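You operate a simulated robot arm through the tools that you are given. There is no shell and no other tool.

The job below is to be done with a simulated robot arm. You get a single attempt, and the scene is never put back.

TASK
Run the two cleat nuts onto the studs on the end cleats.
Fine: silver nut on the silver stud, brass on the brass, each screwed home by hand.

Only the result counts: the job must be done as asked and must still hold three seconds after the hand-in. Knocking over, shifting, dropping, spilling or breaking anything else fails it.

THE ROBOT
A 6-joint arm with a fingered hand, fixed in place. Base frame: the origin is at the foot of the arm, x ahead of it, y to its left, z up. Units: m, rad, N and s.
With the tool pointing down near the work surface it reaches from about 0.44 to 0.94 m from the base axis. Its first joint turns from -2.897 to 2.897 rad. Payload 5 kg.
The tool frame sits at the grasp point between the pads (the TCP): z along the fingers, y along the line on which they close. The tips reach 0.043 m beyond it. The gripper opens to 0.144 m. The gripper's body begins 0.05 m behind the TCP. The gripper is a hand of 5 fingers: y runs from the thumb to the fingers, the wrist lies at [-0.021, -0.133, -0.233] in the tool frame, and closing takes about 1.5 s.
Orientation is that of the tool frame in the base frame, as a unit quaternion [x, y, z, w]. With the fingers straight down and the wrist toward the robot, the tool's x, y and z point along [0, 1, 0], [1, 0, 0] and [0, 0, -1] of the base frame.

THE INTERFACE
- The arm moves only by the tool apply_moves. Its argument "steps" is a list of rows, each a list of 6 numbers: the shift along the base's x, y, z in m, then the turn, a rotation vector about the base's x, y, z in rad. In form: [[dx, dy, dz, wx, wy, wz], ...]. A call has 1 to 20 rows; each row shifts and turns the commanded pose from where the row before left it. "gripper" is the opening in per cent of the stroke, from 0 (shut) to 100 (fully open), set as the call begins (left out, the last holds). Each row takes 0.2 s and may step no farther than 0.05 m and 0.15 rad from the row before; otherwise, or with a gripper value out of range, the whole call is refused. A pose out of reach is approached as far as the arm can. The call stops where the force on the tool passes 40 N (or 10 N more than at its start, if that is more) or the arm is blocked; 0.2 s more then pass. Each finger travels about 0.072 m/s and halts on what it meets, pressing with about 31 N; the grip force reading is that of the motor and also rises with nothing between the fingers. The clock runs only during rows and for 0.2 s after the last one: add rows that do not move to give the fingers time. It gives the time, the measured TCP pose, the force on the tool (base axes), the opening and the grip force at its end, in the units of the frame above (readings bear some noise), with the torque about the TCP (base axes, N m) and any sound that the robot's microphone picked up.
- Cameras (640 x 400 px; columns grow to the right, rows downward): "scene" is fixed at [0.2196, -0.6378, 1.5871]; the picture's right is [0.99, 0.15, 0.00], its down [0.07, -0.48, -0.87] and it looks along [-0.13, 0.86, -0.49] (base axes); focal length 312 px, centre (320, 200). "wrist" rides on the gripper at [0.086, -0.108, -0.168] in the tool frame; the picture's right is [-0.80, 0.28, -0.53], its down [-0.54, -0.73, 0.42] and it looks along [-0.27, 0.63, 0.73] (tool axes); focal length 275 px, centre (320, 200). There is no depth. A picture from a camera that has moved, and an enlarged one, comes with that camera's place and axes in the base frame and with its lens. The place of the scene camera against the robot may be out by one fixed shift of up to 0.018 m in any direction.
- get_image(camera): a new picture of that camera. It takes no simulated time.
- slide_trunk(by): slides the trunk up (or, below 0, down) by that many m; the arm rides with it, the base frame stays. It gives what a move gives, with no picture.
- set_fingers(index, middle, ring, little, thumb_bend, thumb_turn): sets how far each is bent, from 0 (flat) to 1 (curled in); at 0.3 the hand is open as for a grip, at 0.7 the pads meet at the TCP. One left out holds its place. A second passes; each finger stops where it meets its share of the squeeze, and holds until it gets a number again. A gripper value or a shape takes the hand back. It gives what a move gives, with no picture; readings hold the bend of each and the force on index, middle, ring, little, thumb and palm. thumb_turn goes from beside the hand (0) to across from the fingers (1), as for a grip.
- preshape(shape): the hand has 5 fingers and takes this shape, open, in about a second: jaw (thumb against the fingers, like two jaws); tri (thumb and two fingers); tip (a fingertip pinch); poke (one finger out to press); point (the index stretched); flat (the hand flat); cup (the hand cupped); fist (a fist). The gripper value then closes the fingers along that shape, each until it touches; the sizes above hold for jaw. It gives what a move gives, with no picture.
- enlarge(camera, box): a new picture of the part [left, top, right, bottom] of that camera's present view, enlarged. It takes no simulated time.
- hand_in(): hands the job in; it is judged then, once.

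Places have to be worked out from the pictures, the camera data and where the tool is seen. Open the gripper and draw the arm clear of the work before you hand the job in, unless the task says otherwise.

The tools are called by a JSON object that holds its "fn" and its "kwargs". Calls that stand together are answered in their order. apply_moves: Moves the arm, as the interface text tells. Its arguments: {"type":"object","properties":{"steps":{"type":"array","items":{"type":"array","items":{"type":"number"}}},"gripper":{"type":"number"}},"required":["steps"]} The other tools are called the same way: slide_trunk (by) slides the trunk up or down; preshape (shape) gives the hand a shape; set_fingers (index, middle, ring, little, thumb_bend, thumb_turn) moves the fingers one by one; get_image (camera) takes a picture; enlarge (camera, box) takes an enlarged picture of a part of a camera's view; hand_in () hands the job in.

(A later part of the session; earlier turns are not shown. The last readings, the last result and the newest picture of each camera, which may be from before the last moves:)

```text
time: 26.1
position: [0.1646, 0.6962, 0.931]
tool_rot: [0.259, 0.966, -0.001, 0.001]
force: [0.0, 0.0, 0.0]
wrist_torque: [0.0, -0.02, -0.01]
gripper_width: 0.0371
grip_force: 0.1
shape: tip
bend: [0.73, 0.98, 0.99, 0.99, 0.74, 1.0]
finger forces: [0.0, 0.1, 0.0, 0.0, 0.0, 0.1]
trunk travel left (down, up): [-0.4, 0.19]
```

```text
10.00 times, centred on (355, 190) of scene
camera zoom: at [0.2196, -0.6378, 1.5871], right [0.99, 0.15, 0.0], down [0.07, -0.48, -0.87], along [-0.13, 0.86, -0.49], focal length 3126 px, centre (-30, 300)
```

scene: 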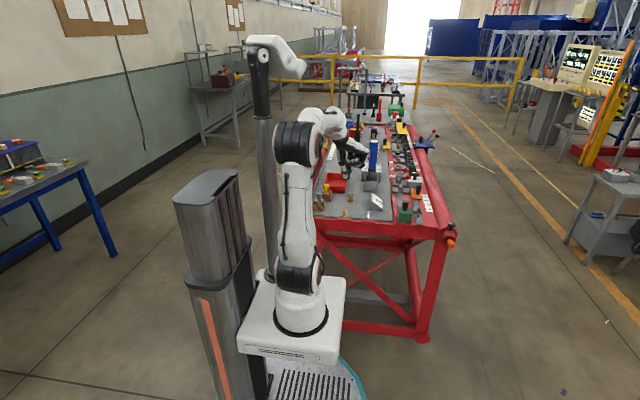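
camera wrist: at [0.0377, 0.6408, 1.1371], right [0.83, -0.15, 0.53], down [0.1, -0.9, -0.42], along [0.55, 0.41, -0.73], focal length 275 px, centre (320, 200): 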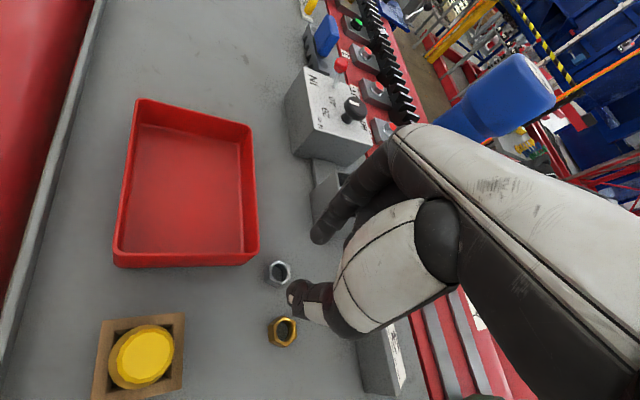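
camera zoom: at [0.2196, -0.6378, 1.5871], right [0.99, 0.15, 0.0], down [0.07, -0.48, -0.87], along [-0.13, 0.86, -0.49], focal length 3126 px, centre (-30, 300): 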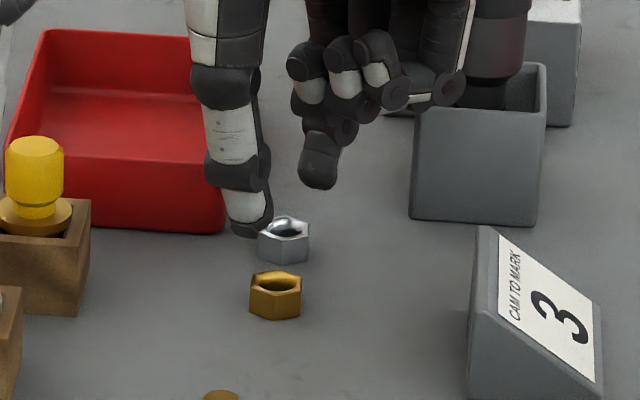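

The nut sits within 1 mm of the tool axis, centred between the tips. I lower to TCP z 0.911 in small rows, watching for contact force.

{"fn": "apply_moves", "kwargs": {"steps": [[0, 0, -0.008, 0, 0, 0], [0, 0, -0.006, 0, 0, 0], [0, 0, -0.006, 0, 0, 0], [0, 0, 0, 0, 0, 0]]}}

{"fn": "enlarge", "kwargs": {"camera": "wrist", "box": [240, 180, 400, 300]}}

{"fn": "enlarge", "kwargs": {"camera": "scene", "box": [330, 170, 380, 210]}}

```text
time: 27.1
position: [0.1642, 0.6972, 0.913]
tool_rot: [0.259, 0.966, -0.001, -0.001]
force: [-0.3, 0.1, -0.4]
wrist_torque: [0.0, -0.03, -0.01]
gripper_width: 0.0372
grip_force: 0.1
shape: tip
bend: [0.73, 0.98, 0.99, 0.99, 0.74, 1.0]
finger forces: [0.1, 0.0, 0.1, 0.0, 0.0, 0.1]
trunk travel left (down, up): [-0.4, 0.19]
```

```text
3.33 times, centred on (320, 240) of wrist
camera zoom: at [0.0346, 0.6468, 1.0802], right [0.83, -0.15, 0.53], down [0.11, -0.9, -0.42], along [0.55, 0.41, -0.73], focal length 918 px, centre (320, 67)
```

zoom: 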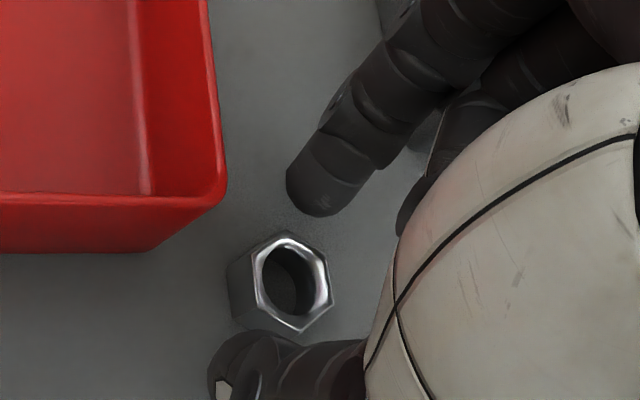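

```text
10.00 times, centred on (355, 190) of scene
camera zoom: at [0.2196, -0.6378, 1.5871], right [0.99, 0.15, 0.0], down [0.07, -0.48, -0.87], along [-0.13, 0.86, -0.49], focal length 3126 px, centre (-30, 300)
```

zoom: 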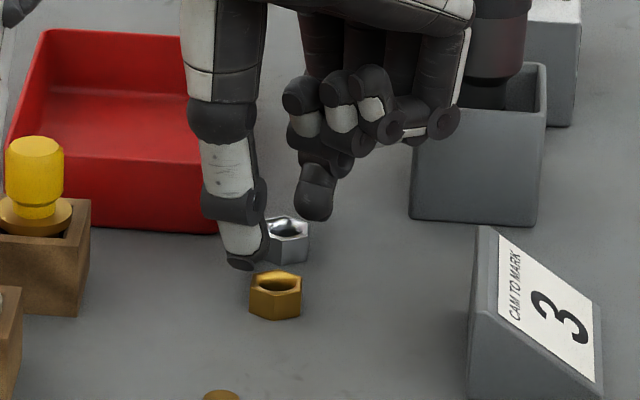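

The tips straddle the nut with the thumb tip about 3 mm above the bench. I lower 1.5 mm more and close the pinch.

{"fn": "apply_moves", "kwargs": {"steps": [[0, 0, -0.0015, 0, 0, 0], [0, 0, 0, 0, 0, 0]]}}

{"fn": "apply_moves", "kwargs": {"steps": [[0, 0, 0, 0, 0, 0], [0, 0, 0, 0, 0, 0], [0, 0, 0, 0, 0, 0], [0, 0, 0, 0, 0, 0], [0, 0, 0, 0, 0, 0]], "gripper": 0}}

{"fn": "enlarge", "kwargs": {"camera": "wrist", "box": [240, 180, 400, 300]}}

{"fn": "enlarge", "kwargs": {"camera": "scene", "box": [330, 170, 380, 210]}}

```text
time: 27.7
position: [0.1646, 0.6983, 0.9111]
tool_rot: [0.26, 0.966, -0.001, 0.0]
force: [-0.4, -0.3, -0.2]
wrist_torque: [-0.01, 0.02, 0.02]
gripper_width: 0.0371
grip_force: 0.1
shape: tip
bend: [0.73, 0.98, 0.99, 0.99, 0.74, 1.0]
finger forces: [0.1, 0.0, 0.0, 0.0, 0.0, 0.1]
trunk travel left (down, up): [-0.4, 0.19]
```

```text
time: 28.9
position: [0.1637, 0.6971, 0.9122]
tool_rot: [0.259, 0.966, -0.001, 0.0]
force: [-0.6, 0.3, 2.9]
wrist_torque: [-0.05, 0.0, -0.03]
gripper_width: 0.0186
grip_force: 30.9
shape: tip
bend: [0.72, 1.0, 1.0, 1.0, 0.74, 1.0]
finger forces: [27.6, 0.1, 0.0, 0.1, 26.8, 0.0]
trunk travel left (down, up): [-0.4, 0.19]
```

```text
3.33 times, centred on (320, 240) of wrist
camera zoom: at [0.0347, 0.6477, 1.0791], right [0.83, -0.15, 0.53], down [0.11, -0.9, -0.42], along [0.55, 0.41, -0.73], focal length 918 px, centre (320, 67)
```

zoom: 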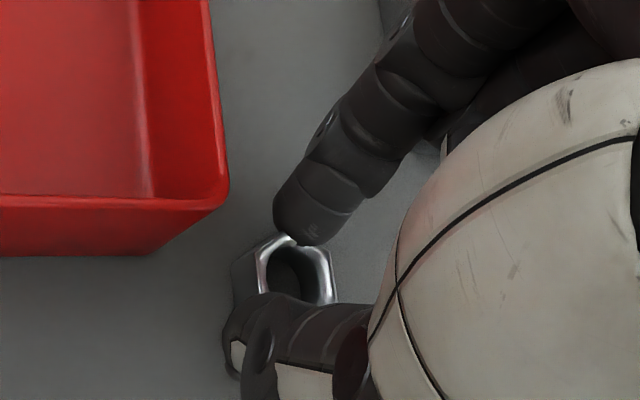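

```text
10.00 times, centred on (355, 190) of scene
camera zoom: at [0.2196, -0.6378, 1.5871], right [0.99, 0.15, 0.0], down [0.07, -0.48, -0.87], along [-0.13, 0.86, -0.49], focal length 3126 px, centre (-30, 300)
```

zoom: 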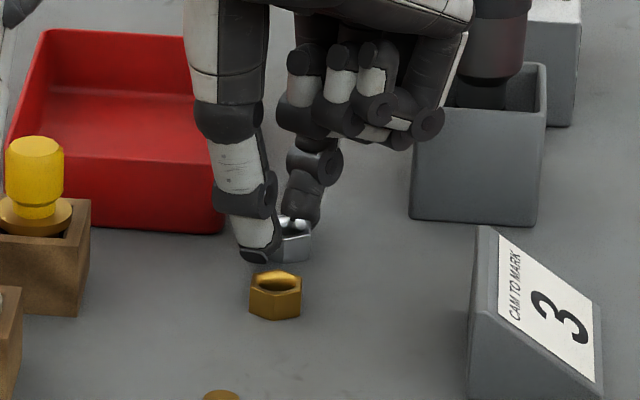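

The nut is held with about 27 N on index and thumb. I lift gently by 30 mm and check the hold.

{"fn": "apply_moves", "kwargs": {"steps": [[0, 0, 0.005, 0, 0, 0], [0, 0, 0.01, 0, 0, 0], [0, 0, 0.015, 0, 0, 0], [0, 0, 0, 0, 0, 0]]}}

{"fn": "enlarge", "kwargs": {"camera": "wrist", "box": [240, 180, 400, 300]}}

{"fn": "enlarge", "kwargs": {"camera": "scene", "box": [330, 165, 370, 200]}}

```text
time: 29.9
position: [0.1648, 0.6962, 0.9423]
tool_rot: [0.26, 0.966, -0.001, -0.001]
force: [0.0, 0.3, -0.6]
wrist_torque: [0.0, 0.0, -0.01]
gripper_width: 0.0188
grip_force: 30.8
shape: tip
bend: [0.72, 1.0, 1.0, 1.0, 0.74, 1.0]
finger forces: [27.3, 0.0, 0.0, 0.0, 24.1, 0.0]
trunk travel left (down, up): [-0.4, 0.19]
```

```text
3.33 times, centred on (320, 240) of wrist
camera zoom: at [0.0361, 0.6468, 1.1095], right [0.83, -0.15, 0.53], down [0.11, -0.9, -0.42], along [0.55, 0.41, -0.73], focal length 918 px, centre (320, 67)
```

zoom: 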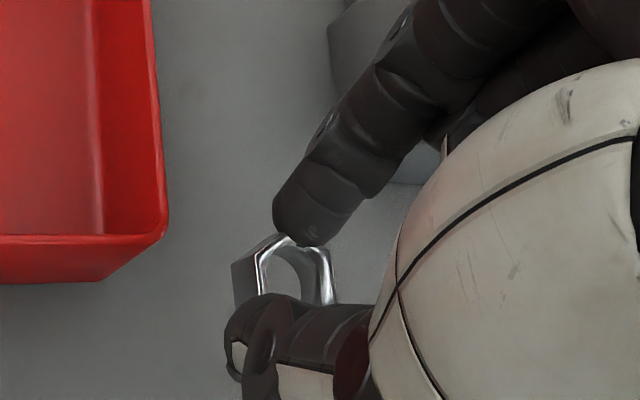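

```text
11.43 times, centred on (350, 182) of scene
camera zoom: at [0.2196, -0.6378, 1.5871], right [0.99, 0.15, 0.0], down [0.07, -0.48, -0.87], along [-0.13, 0.86, -0.49], focal length 3572 px, centre (-23, 400)
```

zoom: 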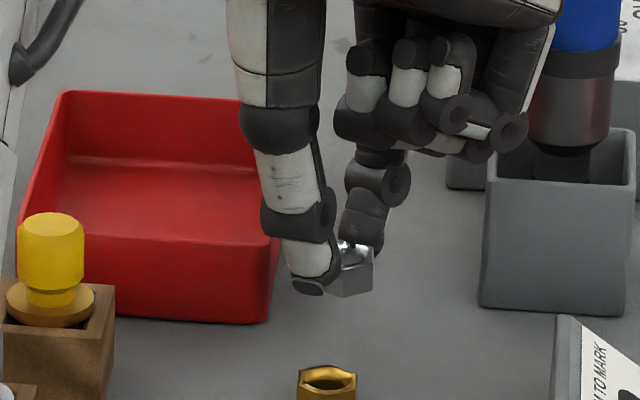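

The silver nut is securely held. I lift higher and carry it to a spot beside the silver stud where the wrist camera can see both the nut in hand and the stud.

{"fn": "apply_moves", "kwargs": {"steps": [[0, 0, 0.03, 0, 0, 0], [0, 0, 0.03, 0, 0, 0], [0.0213, -0.0361, 0, 0, 0, 0], [0.0213, -0.0361, 0, 0, 0, 0], [0.0213, -0.0361, 0, 0, 0, 0], [0.0213, -0.0361, 0, 0, 0, 0], [0.0213, -0.0361, 0, 0, 0, 0], [0.0215, -0.0362, 0, 0, 0, 0], [0, 0, -0.02, 0, 0, 0], [0, 0, -0.02, 0, 0, 0], [0, 0, 0, 0, 0, 0], [0, 0, 0, 0, 0, 0]]}}

{"fn": "get_image", "kwargs": {"camera": "wrist"}}

{"fn": "enlarge", "kwargs": {"camera": "wrist", "box": [200, 180, 360, 300]}}

{"fn": "enlarge", "kwargs": {"camera": "scene", "box": [340, 180, 390, 220]}}

```text
time: 32.5
position: [0.2926, 0.4802, 0.962]
tool_rot: [0.259, 0.966, -0.001, -0.001]
force: [0.7, 0.3, -0.7]
wrist_torque: [0.03, 0.02, 0.01]
gripper_width: 0.0185
grip_force: 30.8
shape: tip
bend: [0.72, 1.0, 1.0, 1.0, 0.74, 1.0]
finger forces: [27.1, 0.0, 0.0, 0.0, 23.2, 0.0]
trunk travel left (down, up): [-0.4, 0.19]
```

```text
taken
camera wrist: at [0.1631, 0.4296, 1.1293], right [0.83, -0.15, 0.53], down [0.11, -0.9, -0.42], along [0.55, 0.41, -0.73], focal length 275 px, centre (320, 200)
```

wrist: 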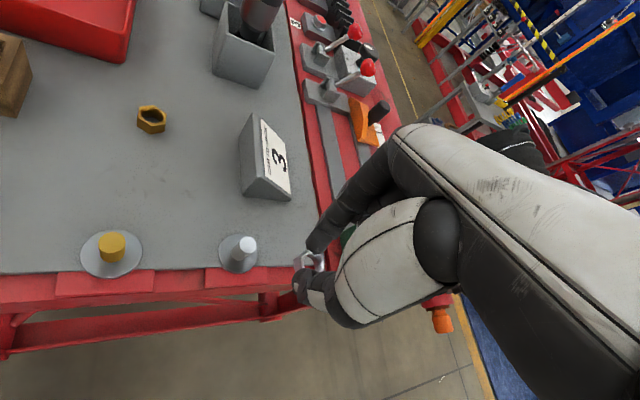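

```text
3.33 times, centred on (280, 240) of wrist
camera zoom: at [0.1631, 0.4296, 1.1293], right [0.83, -0.15, 0.53], down [0.11, -0.9, -0.42], along [0.55, 0.41, -0.73], focal length 918 px, centre (453, 67)
```

zoom: 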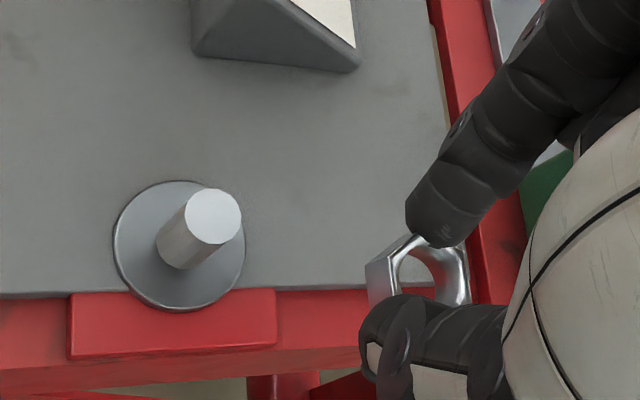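

```text
10.00 times, centred on (365, 200) of scene
camera zoom: at [0.2196, -0.6378, 1.5871], right [0.99, 0.15, 0.0], down [0.07, -0.48, -0.87], along [-0.13, 0.86, -0.49], focal length 3126 px, centre (-130, 200)
```

zoom: 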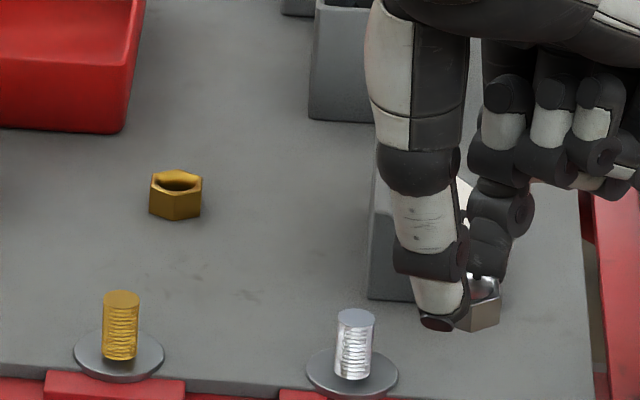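

The stud top is seen at tool offset (0.0485, 0.0018). I zoom in on the nut in the fingers to measure its centre the same way.

{"fn": "enlarge", "kwargs": {"camera": "wrist", "box": [280, 225, 340, 275]}}

{"fn": "enlarge", "kwargs": {"camera": "scene", "box": [368, 195, 388, 215]}}

```text
8.00 times, centred on (310, 250) of wrist
camera zoom: at [0.1631, 0.4296, 1.1293], right [0.83, -0.15, 0.53], down [0.11, -0.9, -0.42], along [0.55, 0.41, -0.73], focal length 2202 px, centre (400, -200)
```

zoom: 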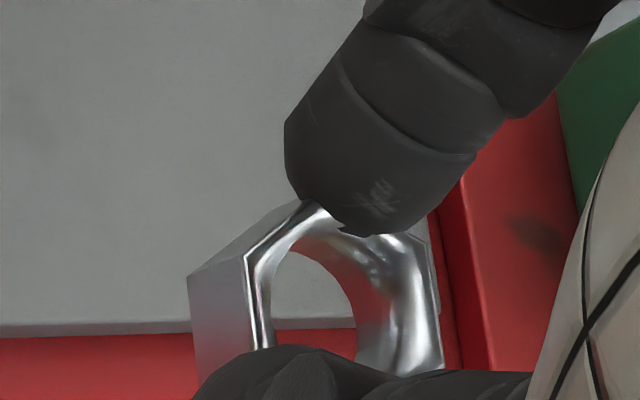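

```text
16.00 times, centred on (378, 205) of scene
camera zoom: at [0.2196, -0.6378, 1.5871], right [0.99, 0.15, 0.0], down [0.07, -0.48, -0.87], along [-0.13, 0.86, -0.49], focal length 5001 px, centre (-608, 120)
```

zoom: 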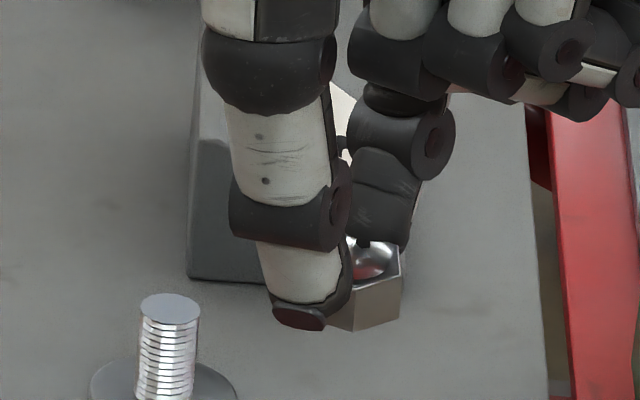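

The nut centre is at tool (-0.003, -0.0005), so I shift by (-0.0434, +0.0277) to bring it over the stud, and descend to about 4 mm above the stud top.

{"fn": "apply_moves", "kwargs": {"steps": [[-0.0217, 0.0138, 0, 0, 0, 0], [-0.0217, 0.0139, 0, 0, 0, 0], [0, 0, -0.008, 0, 0, 0], [0, 0, -0.007, 0, 0, 0], [0, 0, 0, 0, 0, 0]]}}

{"fn": "enlarge", "kwargs": {"camera": "wrist", "box": [240, 200, 360, 290]}}

{"fn": "enlarge", "kwargs": {"camera": "scene", "box": [355, 195, 385, 219]}}

```text
time: 33.7
position: [0.2485, 0.5067, 0.9473]
tool_rot: [0.259, 0.966, 0.0, 0.0]
force: [0.1, 0.4, -0.8]
wrist_torque: [-0.03, 0.03, -0.03]
gripper_width: 0.0186
grip_force: 31.0
shape: tip
bend: [0.72, 1.0, 1.0, 1.0, 0.74, 1.0]
finger forces: [27.2, 0.0, 0.0, 0.0, 23.1, 0.0]
trunk travel left (down, up): [-0.4, 0.19]
```

```text
4.44 times, centred on (300, 245) of wrist
camera zoom: at [0.1202, 0.4567, 1.1145], right [0.83, -0.15, 0.53], down [0.11, -0.9, -0.42], along [0.55, 0.41, -0.73], focal length 1224 px, centre (409, 0)
```

zoom: 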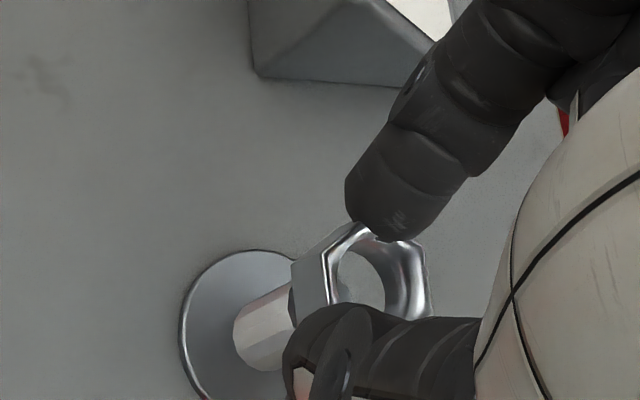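

```text
16.00 times, centred on (370, 207) of scene
camera zoom: at [0.2196, -0.6378, 1.5871], right [0.99, 0.15, 0.0], down [0.07, -0.48, -0.87], along [-0.13, 0.86, -0.49], focal length 5001 px, centre (-480, 88)
```

zoom: 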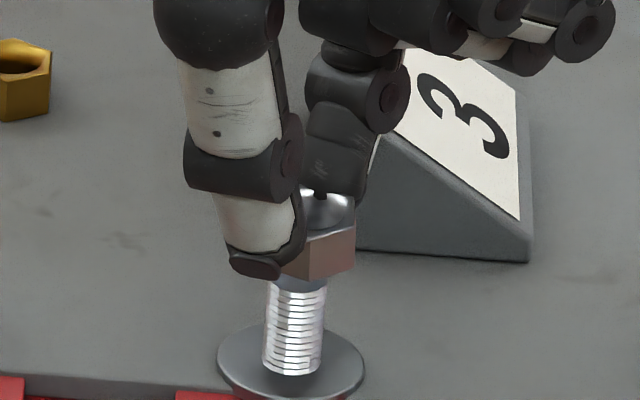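

The scene view suggests the nut may sit a few millimetres to the right of the stud axis. I zoom in as far as useful to measure that offset.

{"fn": "enlarge", "kwargs": {"camera": "scene", "box": [362, 203, 378, 215]}}

{"fn": "enlarge", "kwargs": {"camera": "wrist", "box": [270, 235, 330, 280]}}

```text
16.00 times, centred on (370, 209) of scene
camera zoom: at [0.2196, -0.6378, 1.5871], right [0.99, 0.15, 0.0], down [0.07, -0.48, -0.87], along [-0.13, 0.86, -0.49], focal length 5001 px, centre (-480, 56)
```

zoom: 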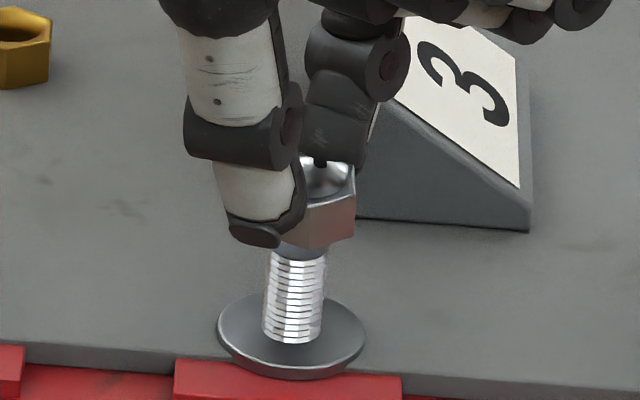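

```text
8.89 times, centred on (300, 258) of wrist
camera zoom: at [0.1202, 0.4567, 1.1145], right [0.83, -0.15, 0.53], down [0.11, -0.9, -0.42], along [0.55, 0.41, -0.73], focal length 2447 px, centre (498, -311)
```

zoom: 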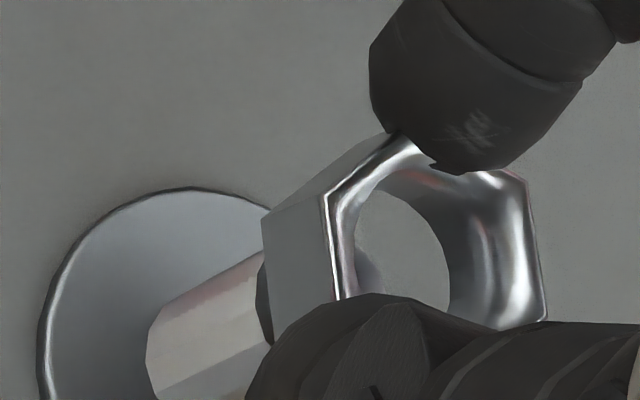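

Measured carefully, the scene view puts the nut axis about 3 mm right of the stud axis, while the wrist view only leaves freedom along its viewing direction; together they call for a shift of about (-2.9, -1.2) mm. I apply that and look again.

{"fn": "apply_moves", "kwargs": {"steps": [[-0.0029, -0.0012, 0, 0, 0, 0], [0, 0, 0, 0, 0, 0], [0, 0, 0, 0, 0, 0]]}}

{"fn": "enlarge", "kwargs": {"camera": "scene", "box": [362, 203, 378, 215]}}

{"fn": "enlarge", "kwargs": {"camera": "wrist", "box": [270, 235, 330, 280]}}

```text
time: 34.5
position: [0.2457, 0.5068, 0.9469]
tool_rot: [0.261, 0.965, 0.0, 0.0]
force: [-0.3, -0.3, -0.1]
wrist_torque: [0.02, 0.0, -0.01]
gripper_width: 0.0186
grip_force: 30.5
shape: tip
bend: [0.72, 1.0, 1.0, 1.0, 0.74, 1.0]
finger forces: [27.1, 0.1, 0.0, 0.0, 23.2, 0.0]
trunk travel left (down, up): [-0.4, 0.19]
```

```text
16.00 times, centred on (370, 209) of scene
camera zoom: at [0.2196, -0.6378, 1.5871], right [0.99, 0.15, 0.0], down [0.07, -0.48, -0.87], along [-0.13, 0.86, -0.49], focal length 5001 px, centre (-480, 56)
```

zoom: 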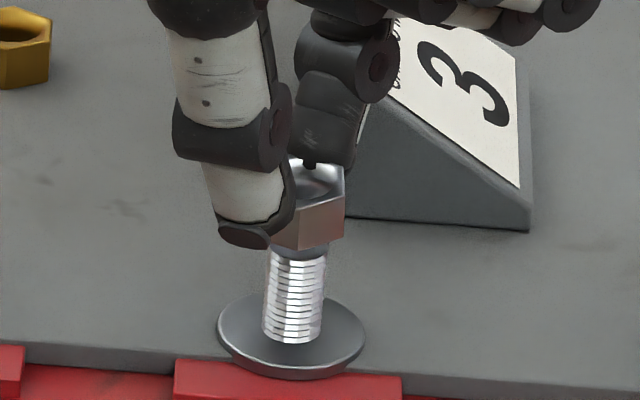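

```text
8.89 times, centred on (300, 258) of wrist
camera zoom: at [0.1174, 0.4555, 1.1146], right [0.83, -0.15, 0.53], down [0.11, -0.9, -0.42], along [0.55, 0.41, -0.73], focal length 2447 px, centre (498, -311)
```

zoom: 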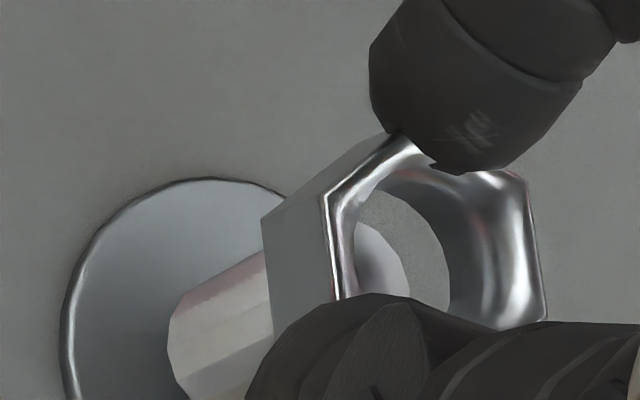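

Through the nut's hole I can now see the stud top. I zoom further into the hole to judge the remaining offset.

{"fn": "enlarge", "kwargs": {"camera": "wrist", "box": [295, 250, 319, 268]}}

{"fn": "enlarge", "kwargs": {"camera": "wrist", "box": [260, 235, 320, 295]}}

```text
16.00 times, centred on (307, 259) of wrist
camera zoom: at [0.1174, 0.4555, 1.1146], right [0.83, -0.15, 0.53], down [0.11, -0.9, -0.42], along [0.55, 0.41, -0.73], focal length 4404 px, centre (528, -744)
```

zoom: 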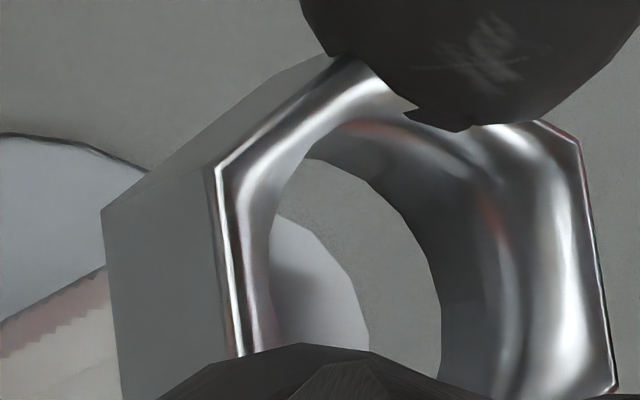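

```text
6.67 times, centred on (290, 265) of wrist
camera zoom: at [0.1174, 0.4555, 1.1146], right [0.83, -0.15, 0.53], down [0.11, -0.9, -0.42], along [0.55, 0.41, -0.73], focal length 1835 px, centre (520, -233)
```

zoom: 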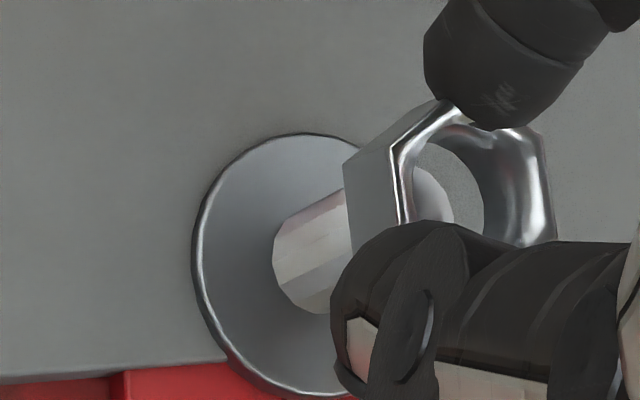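

The wrist view puts the stud within about 2 mm of the nut axis. I take one more maximum zoom of the scene camera, centred on the nut, to cross-check.

{"fn": "enlarge", "kwargs": {"camera": "scene", "box": [366, 206, 374, 211]}}

```text
16.00 times, centred on (370, 208) of scene
camera zoom: at [0.2196, -0.6378, 1.5871], right [0.99, 0.15, 0.0], down [0.07, -0.48, -0.87], along [-0.13, 0.86, -0.49], focal length 5001 px, centre (-480, 64)
```

zoom: 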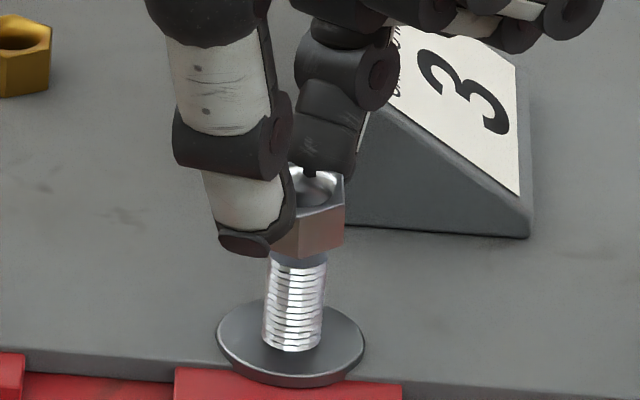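

With perspective accounted for, both views agree the stud is about (+1.1, +1.3) mm from the nut axis. I apply that and lower to just about touching the stud top.

{"fn": "apply_moves", "kwargs": {"steps": [[0.0011, 0.0013, 0, 0, 0, 0], [0, 0, -0.002, 0, 0, 0], [0, 0, -0.0015, 0, 0, 0], [0, 0, -0.001, 0, 0, 0], [0, 0, 0, 0, 0, 0]]}}

{"fn": "enlarge", "kwargs": {"camera": "scene", "box": [366, 206, 374, 211]}}

{"fn": "enlarge", "kwargs": {"camera": "wrist", "box": [295, 250, 319, 268]}}

```text
time: 35.7
position: [0.2463, 0.509, 0.9425]
tool_rot: [0.26, 0.966, -0.001, 0.0]
force: [0.1, 0.3, -0.4]
wrist_torque: [0.02, 0.01, 0.02]
gripper_width: 0.0187
grip_force: 30.7
shape: tip
bend: [0.72, 1.0, 1.0, 1.0, 0.74, 1.0]
finger forces: [27.1, 0.0, 0.0, 0.0, 23.0, 0.1]
trunk travel left (down, up): [-0.4, 0.19]
```

```text
16.00 times, centred on (370, 208) of scene
camera zoom: at [0.2196, -0.6378, 1.5871], right [0.99, 0.15, 0.0], down [0.07, -0.48, -0.87], along [-0.13, 0.86, -0.49], focal length 5001 px, centre (-480, 64)
```

zoom: 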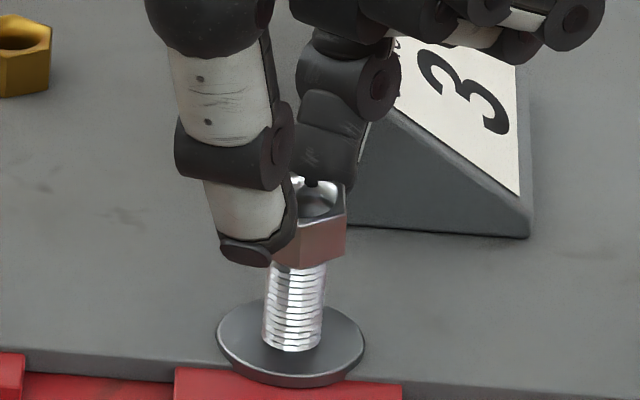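

```text
16.00 times, centred on (307, 259) of wrist
camera zoom: at [0.1181, 0.4583, 1.11], right [0.83, -0.15, 0.53], down [0.1, -0.9, -0.42], along [0.55, 0.41, -0.73], focal length 4404 px, centre (528, -744)
```

zoom: 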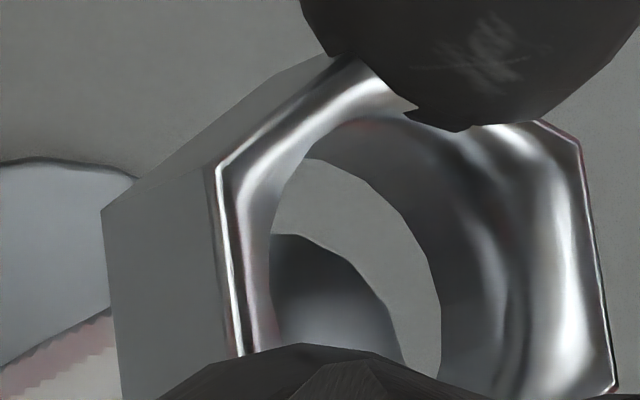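

The arm ended about 1.5 mm further in +y than commanded; the stud is now about 1.7 mm toward -y of the nut axis. I make that small correction before touching.

{"fn": "apply_moves", "kwargs": {"steps": [[0.0002, -0.0016, 0, 0, 0, 0], [0, 0, 0, 0, 0, 0], [0, 0, 0, 0, 0, 0]]}}

{"fn": "enlarge", "kwargs": {"camera": "scene", "box": [366, 206, 374, 211]}}

{"fn": "enlarge", "kwargs": {"camera": "wrist", "box": [295, 250, 319, 268]}}

```text
time: 36.5
position: [0.2468, 0.5068, 0.9422]
tool_rot: [0.26, 0.966, -0.001, 0.0]
force: [0.1, 1.0, 0.3]
wrist_torque: [0.0, -0.02, -0.01]
gripper_width: 0.0187
grip_force: 31.4
shape: tip
bend: [0.72, 1.0, 1.0, 1.0, 0.74, 1.0]
finger forces: [27.0, 0.0, 0.0, 0.0, 23.0, 0.1]
trunk travel left (down, up): [-0.4, 0.19]
```

```text
16.00 times, centred on (370, 208) of scene
camera zoom: at [0.2196, -0.6378, 1.5871], right [0.99, 0.15, 0.0], down [0.07, -0.48, -0.87], along [-0.13, 0.86, -0.49], focal length 5001 px, centre (-480, 64)
```

zoom: 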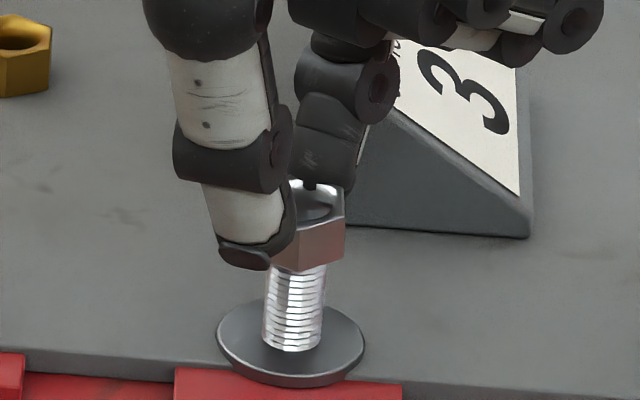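

```text
16.00 times, centred on (307, 259) of wrist
camera zoom: at [0.1178, 0.4567, 1.11], right [0.83, -0.15, 0.53], down [0.1, -0.9, -0.42], along [0.55, 0.41, -0.73], focal length 4404 px, centre (528, -744)
```

zoom: 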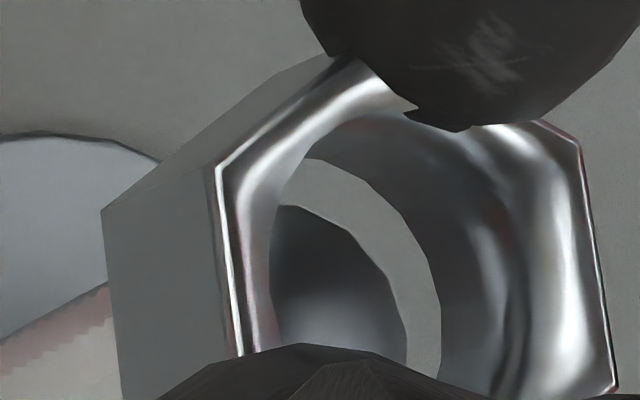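

The stud top is now centred under the nut hole to within about half a millimetre. I lower slowly to feel for contact.

{"fn": "apply_moves", "kwargs": {"steps": [[0, 0, -0.0007, 0, 0, 0], [0, 0, -0.0007, 0, 0, 0], [0, 0, -0.0006, 0, 0, 0], [0, 0, 0, 0, 0, 0]]}}

```text
time: 37.5
position: [0.2468, 0.5059, 0.9404]
tool_rot: [0.26, 0.966, 0.0, 0.0]
force: [-0.1, 0.1, 0.1]
wrist_torque: [0.0, -0.02, 0.0]
gripper_width: 0.0185
grip_force: 31.0
shape: tip
bend: [0.72, 1.0, 1.0, 1.0, 0.74, 1.0]
finger forces: [27.1, 0.0, 0.0, 0.1, 23.0, 0.0]
trunk travel left (down, up): [-0.4, 0.19]
```

No contact yet at TCP z 0.940. I lower another 2 mm in small rows.

{"fn": "apply_moves", "kwargs": {"steps": [[0, 0, -0.0007, 0, 0, 0], [0, 0, -0.0007, 0, 0, 0], [0, 0, -0.0006, 0, 0, 0], [0, 0, 0, 0, 0, 0]]}}

{"fn": "enlarge", "kwargs": {"camera": "scene", "box": [366, 206, 374, 211]}}

{"fn": "enlarge", "kwargs": {"camera": "wrist", "box": [295, 250, 319, 268]}}

```text
time: 38.5
position: [0.2468, 0.5063, 0.938]
tool_rot: [0.259, 0.966, -0.001, -0.001]
force: [-0.2, -0.1, -0.5]
wrist_torque: [0.02, -0.02, 0.0]
gripper_width: 0.0187
grip_force: 30.9
shape: tip
bend: [0.72, 1.0, 1.0, 1.0, 0.74, 1.0]
finger forces: [27.1, 0.1, 0.1, 0.0, 23.1, 0.1]
trunk travel left (down, up): [-0.4, 0.19]
```

```text
16.00 times, centred on (370, 208) of scene
camera zoom: at [0.2196, -0.6378, 1.5871], right [0.99, 0.15, 0.0], down [0.07, -0.48, -0.87], along [-0.13, 0.86, -0.49], focal length 5001 px, centre (-480, 64)
```

zoom: 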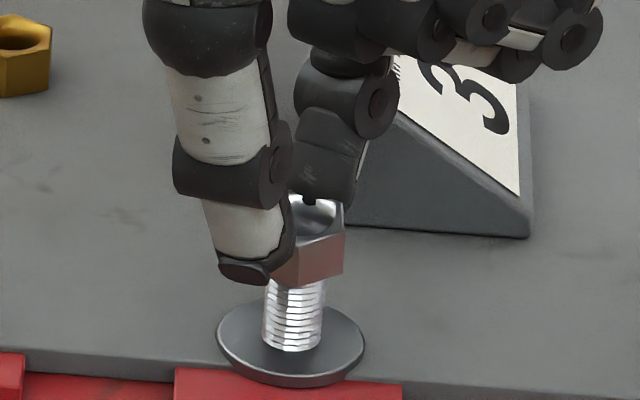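

```text
16.00 times, centred on (307, 259) of wrist
camera zoom: at [0.118, 0.4562, 1.1057], right [0.83, -0.15, 0.53], down [0.1, -0.9, -0.42], along [0.55, 0.41, -0.73], focal length 4404 px, centre (528, -744)
```

zoom: 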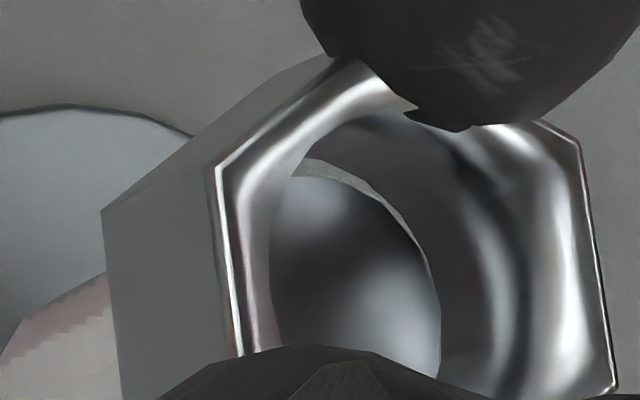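

The stud top nearly fills the nut's bottom opening, well centred. I continue down by another 1.5 mm and watch the force.

{"fn": "apply_moves", "kwargs": {"steps": [[0, 0, -0.0005, 0, 0, 0], [0, 0, -0.0005, 0, 0, 0], [0, 0, -0.0005, 0, 0, 0], [0, 0, 0, 0, 0, 0]]}}

{"fn": "enlarge", "kwargs": {"camera": "wrist", "box": [295, 250, 319, 268]}}

```text
time: 39.5
position: [0.2466, 0.5055, 0.9388]
tool_rot: [0.26, 0.966, -0.001, 0.0]
force: [0.0, 1.0, 0.3]
wrist_torque: [0.01, -0.05, -0.01]
gripper_width: 0.0187
grip_force: 30.7
shape: tip
bend: [0.72, 1.0, 1.0, 1.0, 0.74, 1.0]
finger forces: [27.2, 0.1, 0.0, 0.0, 23.1, 0.1]
trunk travel left (down, up): [-0.4, 0.19]
```

```text
16.00 times, centred on (307, 259) of wrist
camera zoom: at [0.1179, 0.4557, 1.1045], right [0.83, -0.15, 0.53], down [0.1, -0.9, -0.42], along [0.55, 0.41, -0.73], focal length 4404 px, centre (528, -744)
```

zoom: 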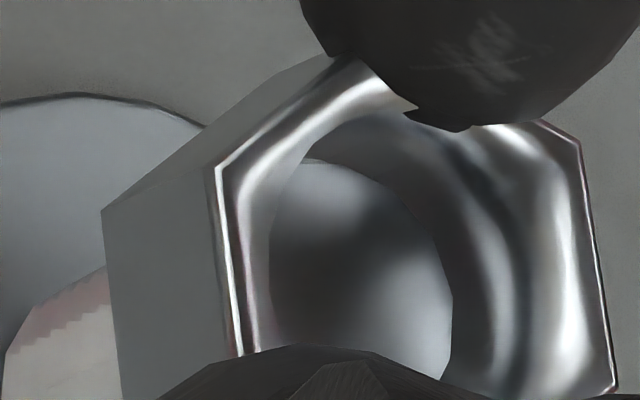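

The stud top has just entered the nut with no force. I press down slightly further (1 mm) to seat on the first thread.

{"fn": "apply_moves", "kwargs": {"steps": [[0, 0, -0.0005, 0, 0, 0], [0, 0, -0.0005, 0, 0, 0], [0, 0, 0, 0, 0, 0]]}}

{"fn": "enlarge", "kwargs": {"camera": "wrist", "box": [295, 250, 319, 268]}}

{"fn": "enlarge", "kwargs": {"camera": "scene", "box": [366, 206, 374, 211]}}

```text
time: 40.3
position: [0.2468, 0.5066, 0.9364]
tool_rot: [0.26, 0.966, -0.001, -0.001]
force: [0.3, -0.4, -0.8]
wrist_torque: [0.05, -0.01, -0.02]
gripper_width: 0.0187
grip_force: 30.3
shape: tip
bend: [0.72, 1.0, 1.0, 1.0, 0.74, 1.0]
finger forces: [27.1, 0.0, 0.0, 0.0, 23.0, 0.0]
trunk travel left (down, up): [-0.4, 0.19]
```

```text
16.00 times, centred on (307, 259) of wrist
camera zoom: at [0.1179, 0.456, 1.1037], right [0.83, -0.15, 0.53], down [0.11, -0.9, -0.42], along [0.55, 0.41, -0.73], focal length 4404 px, centre (528, -744)
```

zoom: 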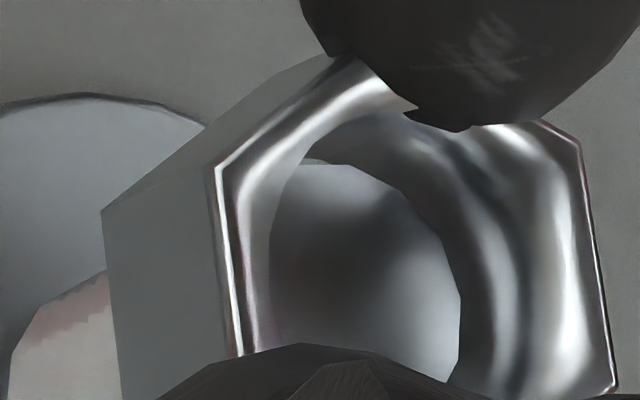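

```text
16.00 times, centred on (370, 208) of scene
camera zoom: at [0.2196, -0.6378, 1.5871], right [0.99, 0.15, 0.0], down [0.07, -0.48, -0.87], along [-0.13, 0.86, -0.49], focal length 5001 px, centre (-480, 64)
```

zoom: 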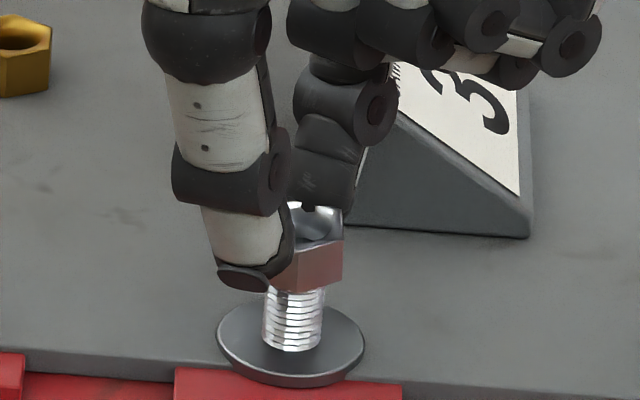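

The nut is over the stud tip with almost no force. I now try turning it in the tightening sense (clockwise from above, negative z) by 0.6 rad with a slight feed downward.

{"fn": "apply_moves", "kwargs": {"steps": [[0, 0, -0.0002, 0, 0, -0.15], [0, 0, -0.0002, 0, 0, -0.15], [0, 0, -0.0002, 0, 0, -0.15], [0, 0, -0.0002, 0, 0, -0.15], [0, 0, 0, 0, 0, 0]]}}

{"fn": "enlarge", "kwargs": {"camera": "wrist", "box": [295, 250, 319, 268]}}

{"fn": "enlarge", "kwargs": {"camera": "scene", "box": [366, 206, 374, 211]}}

```text
time: 41.5
position: [0.2475, 0.5071, 0.9342]
tool_rot: [0.534, 0.845, -0.001, -0.001]
force: [-0.1, -0.5, -0.2]
wrist_torque: [-0.01, -0.01, -0.02]
gripper_width: 0.0188
grip_force: 30.7
shape: tip
bend: [0.72, 1.0, 1.0, 1.0, 0.74, 1.0]
finger forces: [27.1, 0.0, 0.1, 0.0, 22.0, 0.0]
trunk travel left (down, up): [-0.4, 0.19]
```

```text
16.00 times, centred on (307, 259) of wrist
camera zoom: at [0.1121, 0.538, 1.102], right [0.6, -0.6, 0.53], down [-0.42, -0.8, -0.42], along [0.68, 0.03, -0.73], focal length 4404 px, centre (528, -744)
```

zoom: 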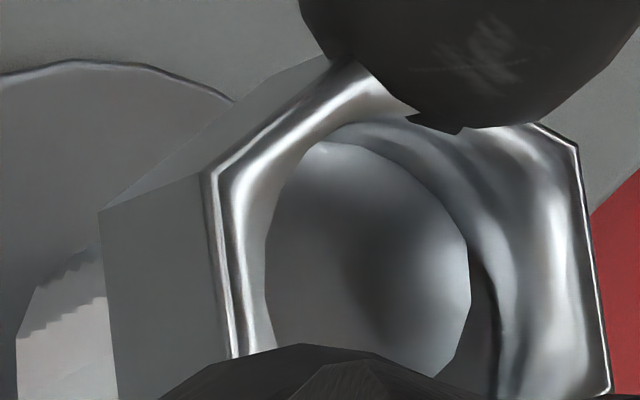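

```text
16.00 times, centred on (370, 208) of scene
camera zoom: at [0.2196, -0.6378, 1.5871], right [0.99, 0.15, 0.0], down [0.07, -0.48, -0.87], along [-0.13, 0.86, -0.49], focal length 5001 px, centre (-480, 64)
```

zoom: 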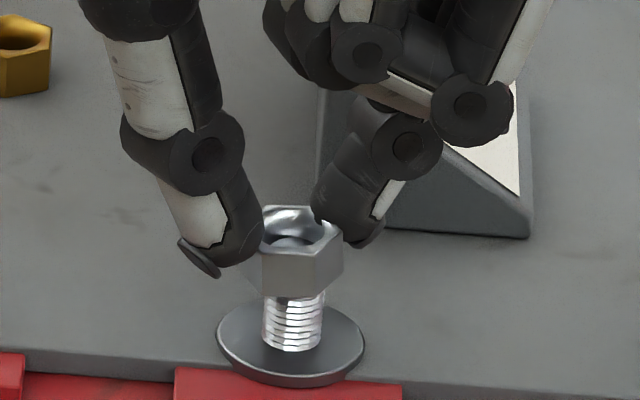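

The nut turned with the hand and is on the stud, but since it sits 3.5 mm off the tool axis it swung about 1.5 mm sideways. I recentre it by (+1.3, +0.6) mm and feel downward for thread contact.

{"fn": "apply_moves", "kwargs": {"steps": [[0.0013, 0.0006, 0, 0, 0, 0], [0, 0, -0.0005, 0, 0, 0], [0, 0, -0.0005, 0, 0, 0], [0, 0, -0.0005, 0, 0, 0], [0, 0, 0, 0, 0, 0]]}}

{"fn": "enlarge", "kwargs": {"camera": "wrist", "box": [295, 250, 319, 268]}}

{"fn": "enlarge", "kwargs": {"camera": "scene", "box": [366, 206, 374, 211]}}

```text
time: 42.7
position: [0.2482, 0.5071, 0.9332]
tool_rot: [0.534, 0.845, -0.001, -0.001]
force: [-0.3, -0.7, -0.6]
wrist_torque: [-0.02, -0.06, -0.02]
gripper_width: 0.0187
grip_force: 31.4
shape: tip
bend: [0.72, 1.0, 1.0, 1.0, 0.74, 1.0]
finger forces: [27.3, 0.1, 0.0, 0.0, 21.9, 0.1]
trunk travel left (down, up): [-0.4, 0.19]
```

```text
16.00 times, centred on (307, 259) of wrist
camera zoom: at [0.1139, 0.5383, 1.101], right [0.6, -0.6, 0.53], down [-0.42, -0.8, -0.42], along [0.68, 0.03, -0.73], focal length 4404 px, centre (528, -744)
```

zoom: 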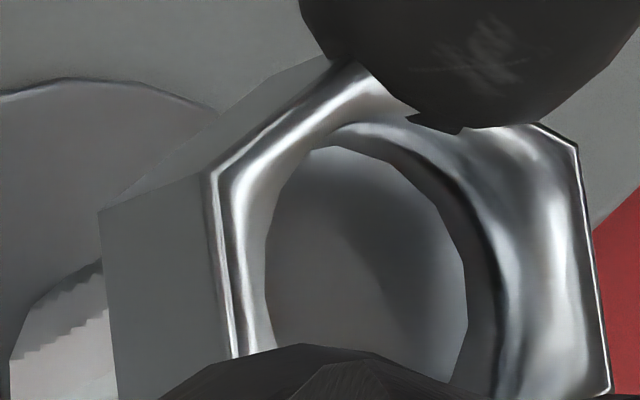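

```text
16.00 times, centred on (370, 208) of scene
camera zoom: at [0.2196, -0.6378, 1.5871], right [0.99, 0.15, 0.0], down [0.07, -0.48, -0.87], along [-0.13, 0.86, -0.49], focal length 5001 px, centre (-480, 64)
```

zoom: 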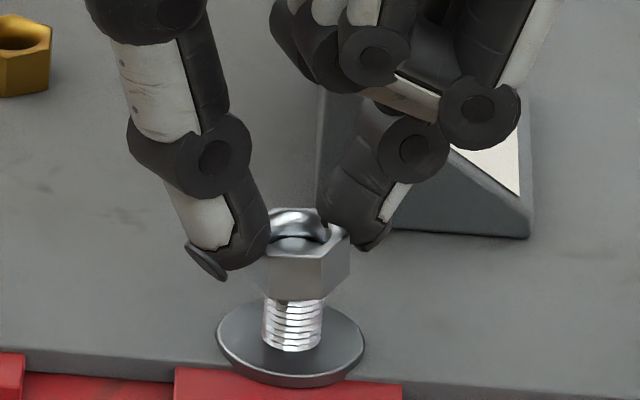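

The nut is centred on the stud again. I press a bit further to see whether the thread holds it.

{"fn": "apply_moves", "kwargs": {"steps": [[0, 0, -0.0007, 0, 0, 0], [0, 0, -0.0007, 0, 0, 0], [0, 0, -0.0006, 0, 0, 0], [0, 0, 0, 0, 0, 0]]}}

{"fn": "enlarge", "kwargs": {"camera": "wrist", "box": [295, 250, 319, 268]}}

```text
time: 43.7
position: [0.2496, 0.5065, 0.9309]
tool_rot: [0.534, 0.846, -0.001, -0.001]
force: [0.2, 0.1, -1.3]
wrist_torque: [-0.01, 0.0, 0.0]
gripper_width: 0.0185
grip_force: 31.0
shape: tip
bend: [0.72, 1.0, 1.0, 1.0, 0.74, 1.0]
finger forces: [27.1, 0.1, 0.0, 0.0, 21.9, 0.0]
trunk travel left (down, up): [-0.4, 0.19]
```

```text
16.00 times, centred on (307, 259) of wrist
camera zoom: at [0.1144, 0.5382, 1.0987], right [0.6, -0.6, 0.53], down [-0.42, -0.8, -0.42], along [0.68, 0.03, -0.73], focal length 4404 px, centre (528, -744)
```

zoom: 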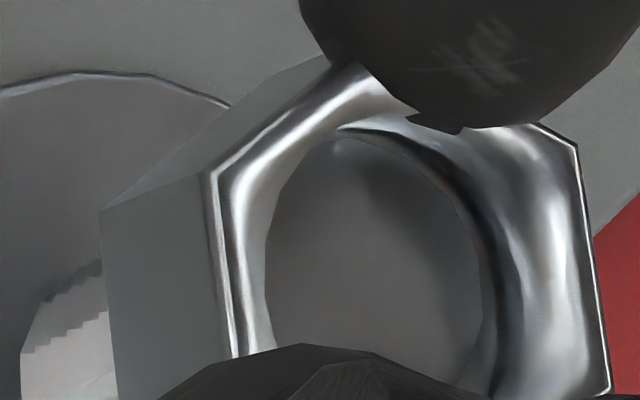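

The nut still slides down without resistance, about 6 mm onto the stud. I keep lowering in small steps to find where the thread (or washer) takes up.

{"fn": "apply_moves", "kwargs": {"steps": [[0, 0, -0.0007, 0, 0, 0], [0, 0, -0.0007, 0, 0, 0], [0, 0, -0.0006, 0, 0, 0], [0, 0, 0, 0, 0, 0]]}}

{"fn": "enlarge", "kwargs": {"camera": "wrist", "box": [295, 250, 319, 268]}}

{"fn": "enlarge", "kwargs": {"camera": "scene", "box": [366, 206, 374, 211]}}

```text
time: 44.7
position: [0.25, 0.5077, 0.9306]
tool_rot: [0.533, 0.846, -0.001, 0.0]
force: [0.3, 0.3, -1.1]
wrist_torque: [0.0, 0.02, 0.0]
gripper_width: 0.0188
grip_force: 30.8
shape: tip
bend: [0.72, 1.0, 1.0, 1.0, 0.74, 1.0]
finger forces: [27.1, 0.1, 0.0, 0.0, 21.8, 0.0]
trunk travel left (down, up): [-0.4, 0.19]
```

```text
16.00 times, centred on (307, 259) of wrist
camera zoom: at [0.1147, 0.5386, 1.097], right [0.6, -0.6, 0.53], down [-0.42, -0.8, -0.42], along [0.68, 0.03, -0.73], focal length 4404 px, centre (528, -744)
```

zoom: 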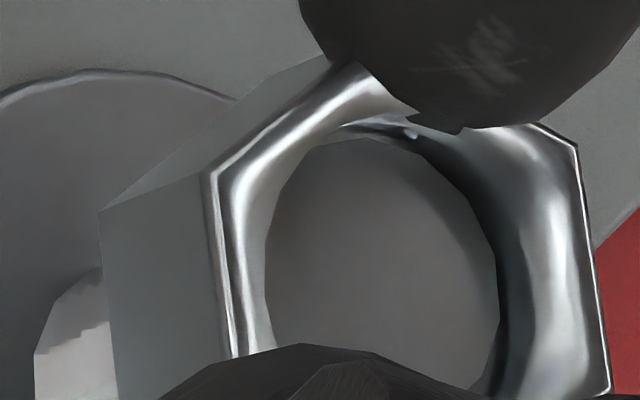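

```text
16.00 times, centred on (370, 208) of scene
camera zoom: at [0.2196, -0.6378, 1.5871], right [0.99, 0.15, 0.0], down [0.07, -0.48, -0.87], along [-0.13, 0.86, -0.49], focal length 5001 px, centre (-480, 64)
```

zoom: 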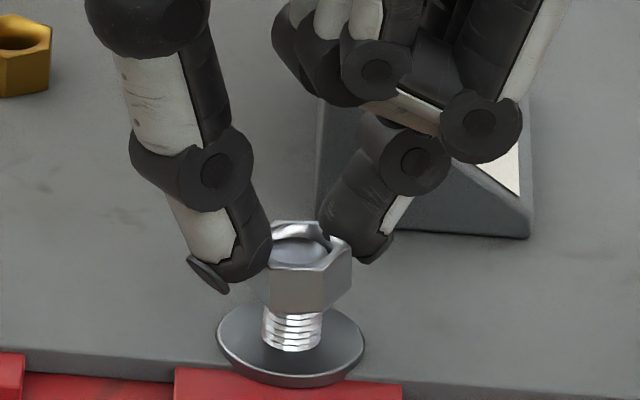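

About 10 mm of stud is still showing and there's still no resistance. I lower another 4 mm slowly.

{"fn": "apply_moves", "kwargs": {"steps": [[0, 0, -0.001, 0, 0, 0], [0, 0, -0.001, 0, 0, 0], [0, 0, -0.001, 0, 0, 0], [0, 0, -0.001, 0, 0, 0], [0, 0, 0, 0, 0, 0]]}}

{"fn": "enlarge", "kwargs": {"camera": "wrist", "box": [295, 250, 319, 268]}}

{"fn": "enlarge", "kwargs": {"camera": "scene", "box": [366, 206, 374, 211]}}

```text
time: 45.9
position: [0.2491, 0.5076, 0.9239]
tool_rot: [0.534, 0.846, -0.001, -0.001]
force: [-0.3, 0.2, -0.1]
wrist_torque: [-0.01, -0.01, -0.02]
gripper_width: 0.0187
grip_force: 31.4
shape: tip
bend: [0.72, 1.0, 1.0, 1.0, 0.74, 1.0]
finger forces: [27.1, 0.1, 0.0, 0.0, 22.0, 0.1]
trunk travel left (down, up): [-0.4, 0.19]
```

```text
16.00 times, centred on (307, 259) of wrist
camera zoom: at [0.1145, 0.5389, 1.0931], right [0.6, -0.6, 0.53], down [-0.42, -0.8, -0.42], along [0.68, 0.03, -0.73], focal length 4404 px, centre (528, -744)
```

zoom: 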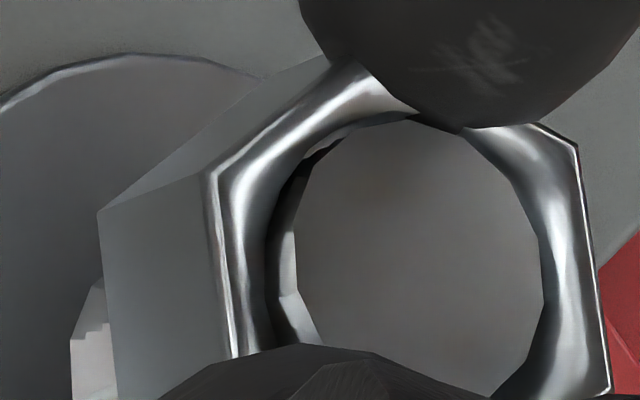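

```text
16.00 times, centred on (370, 208) of scene
camera zoom: at [0.2196, -0.6378, 1.5871], right [0.99, 0.15, 0.0], down [0.07, -0.48, -0.87], along [-0.13, 0.86, -0.49], focal length 5001 px, centre (-480, 64)
```

zoom: 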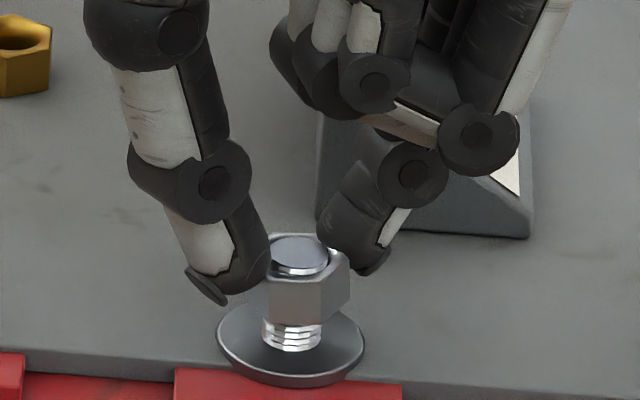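

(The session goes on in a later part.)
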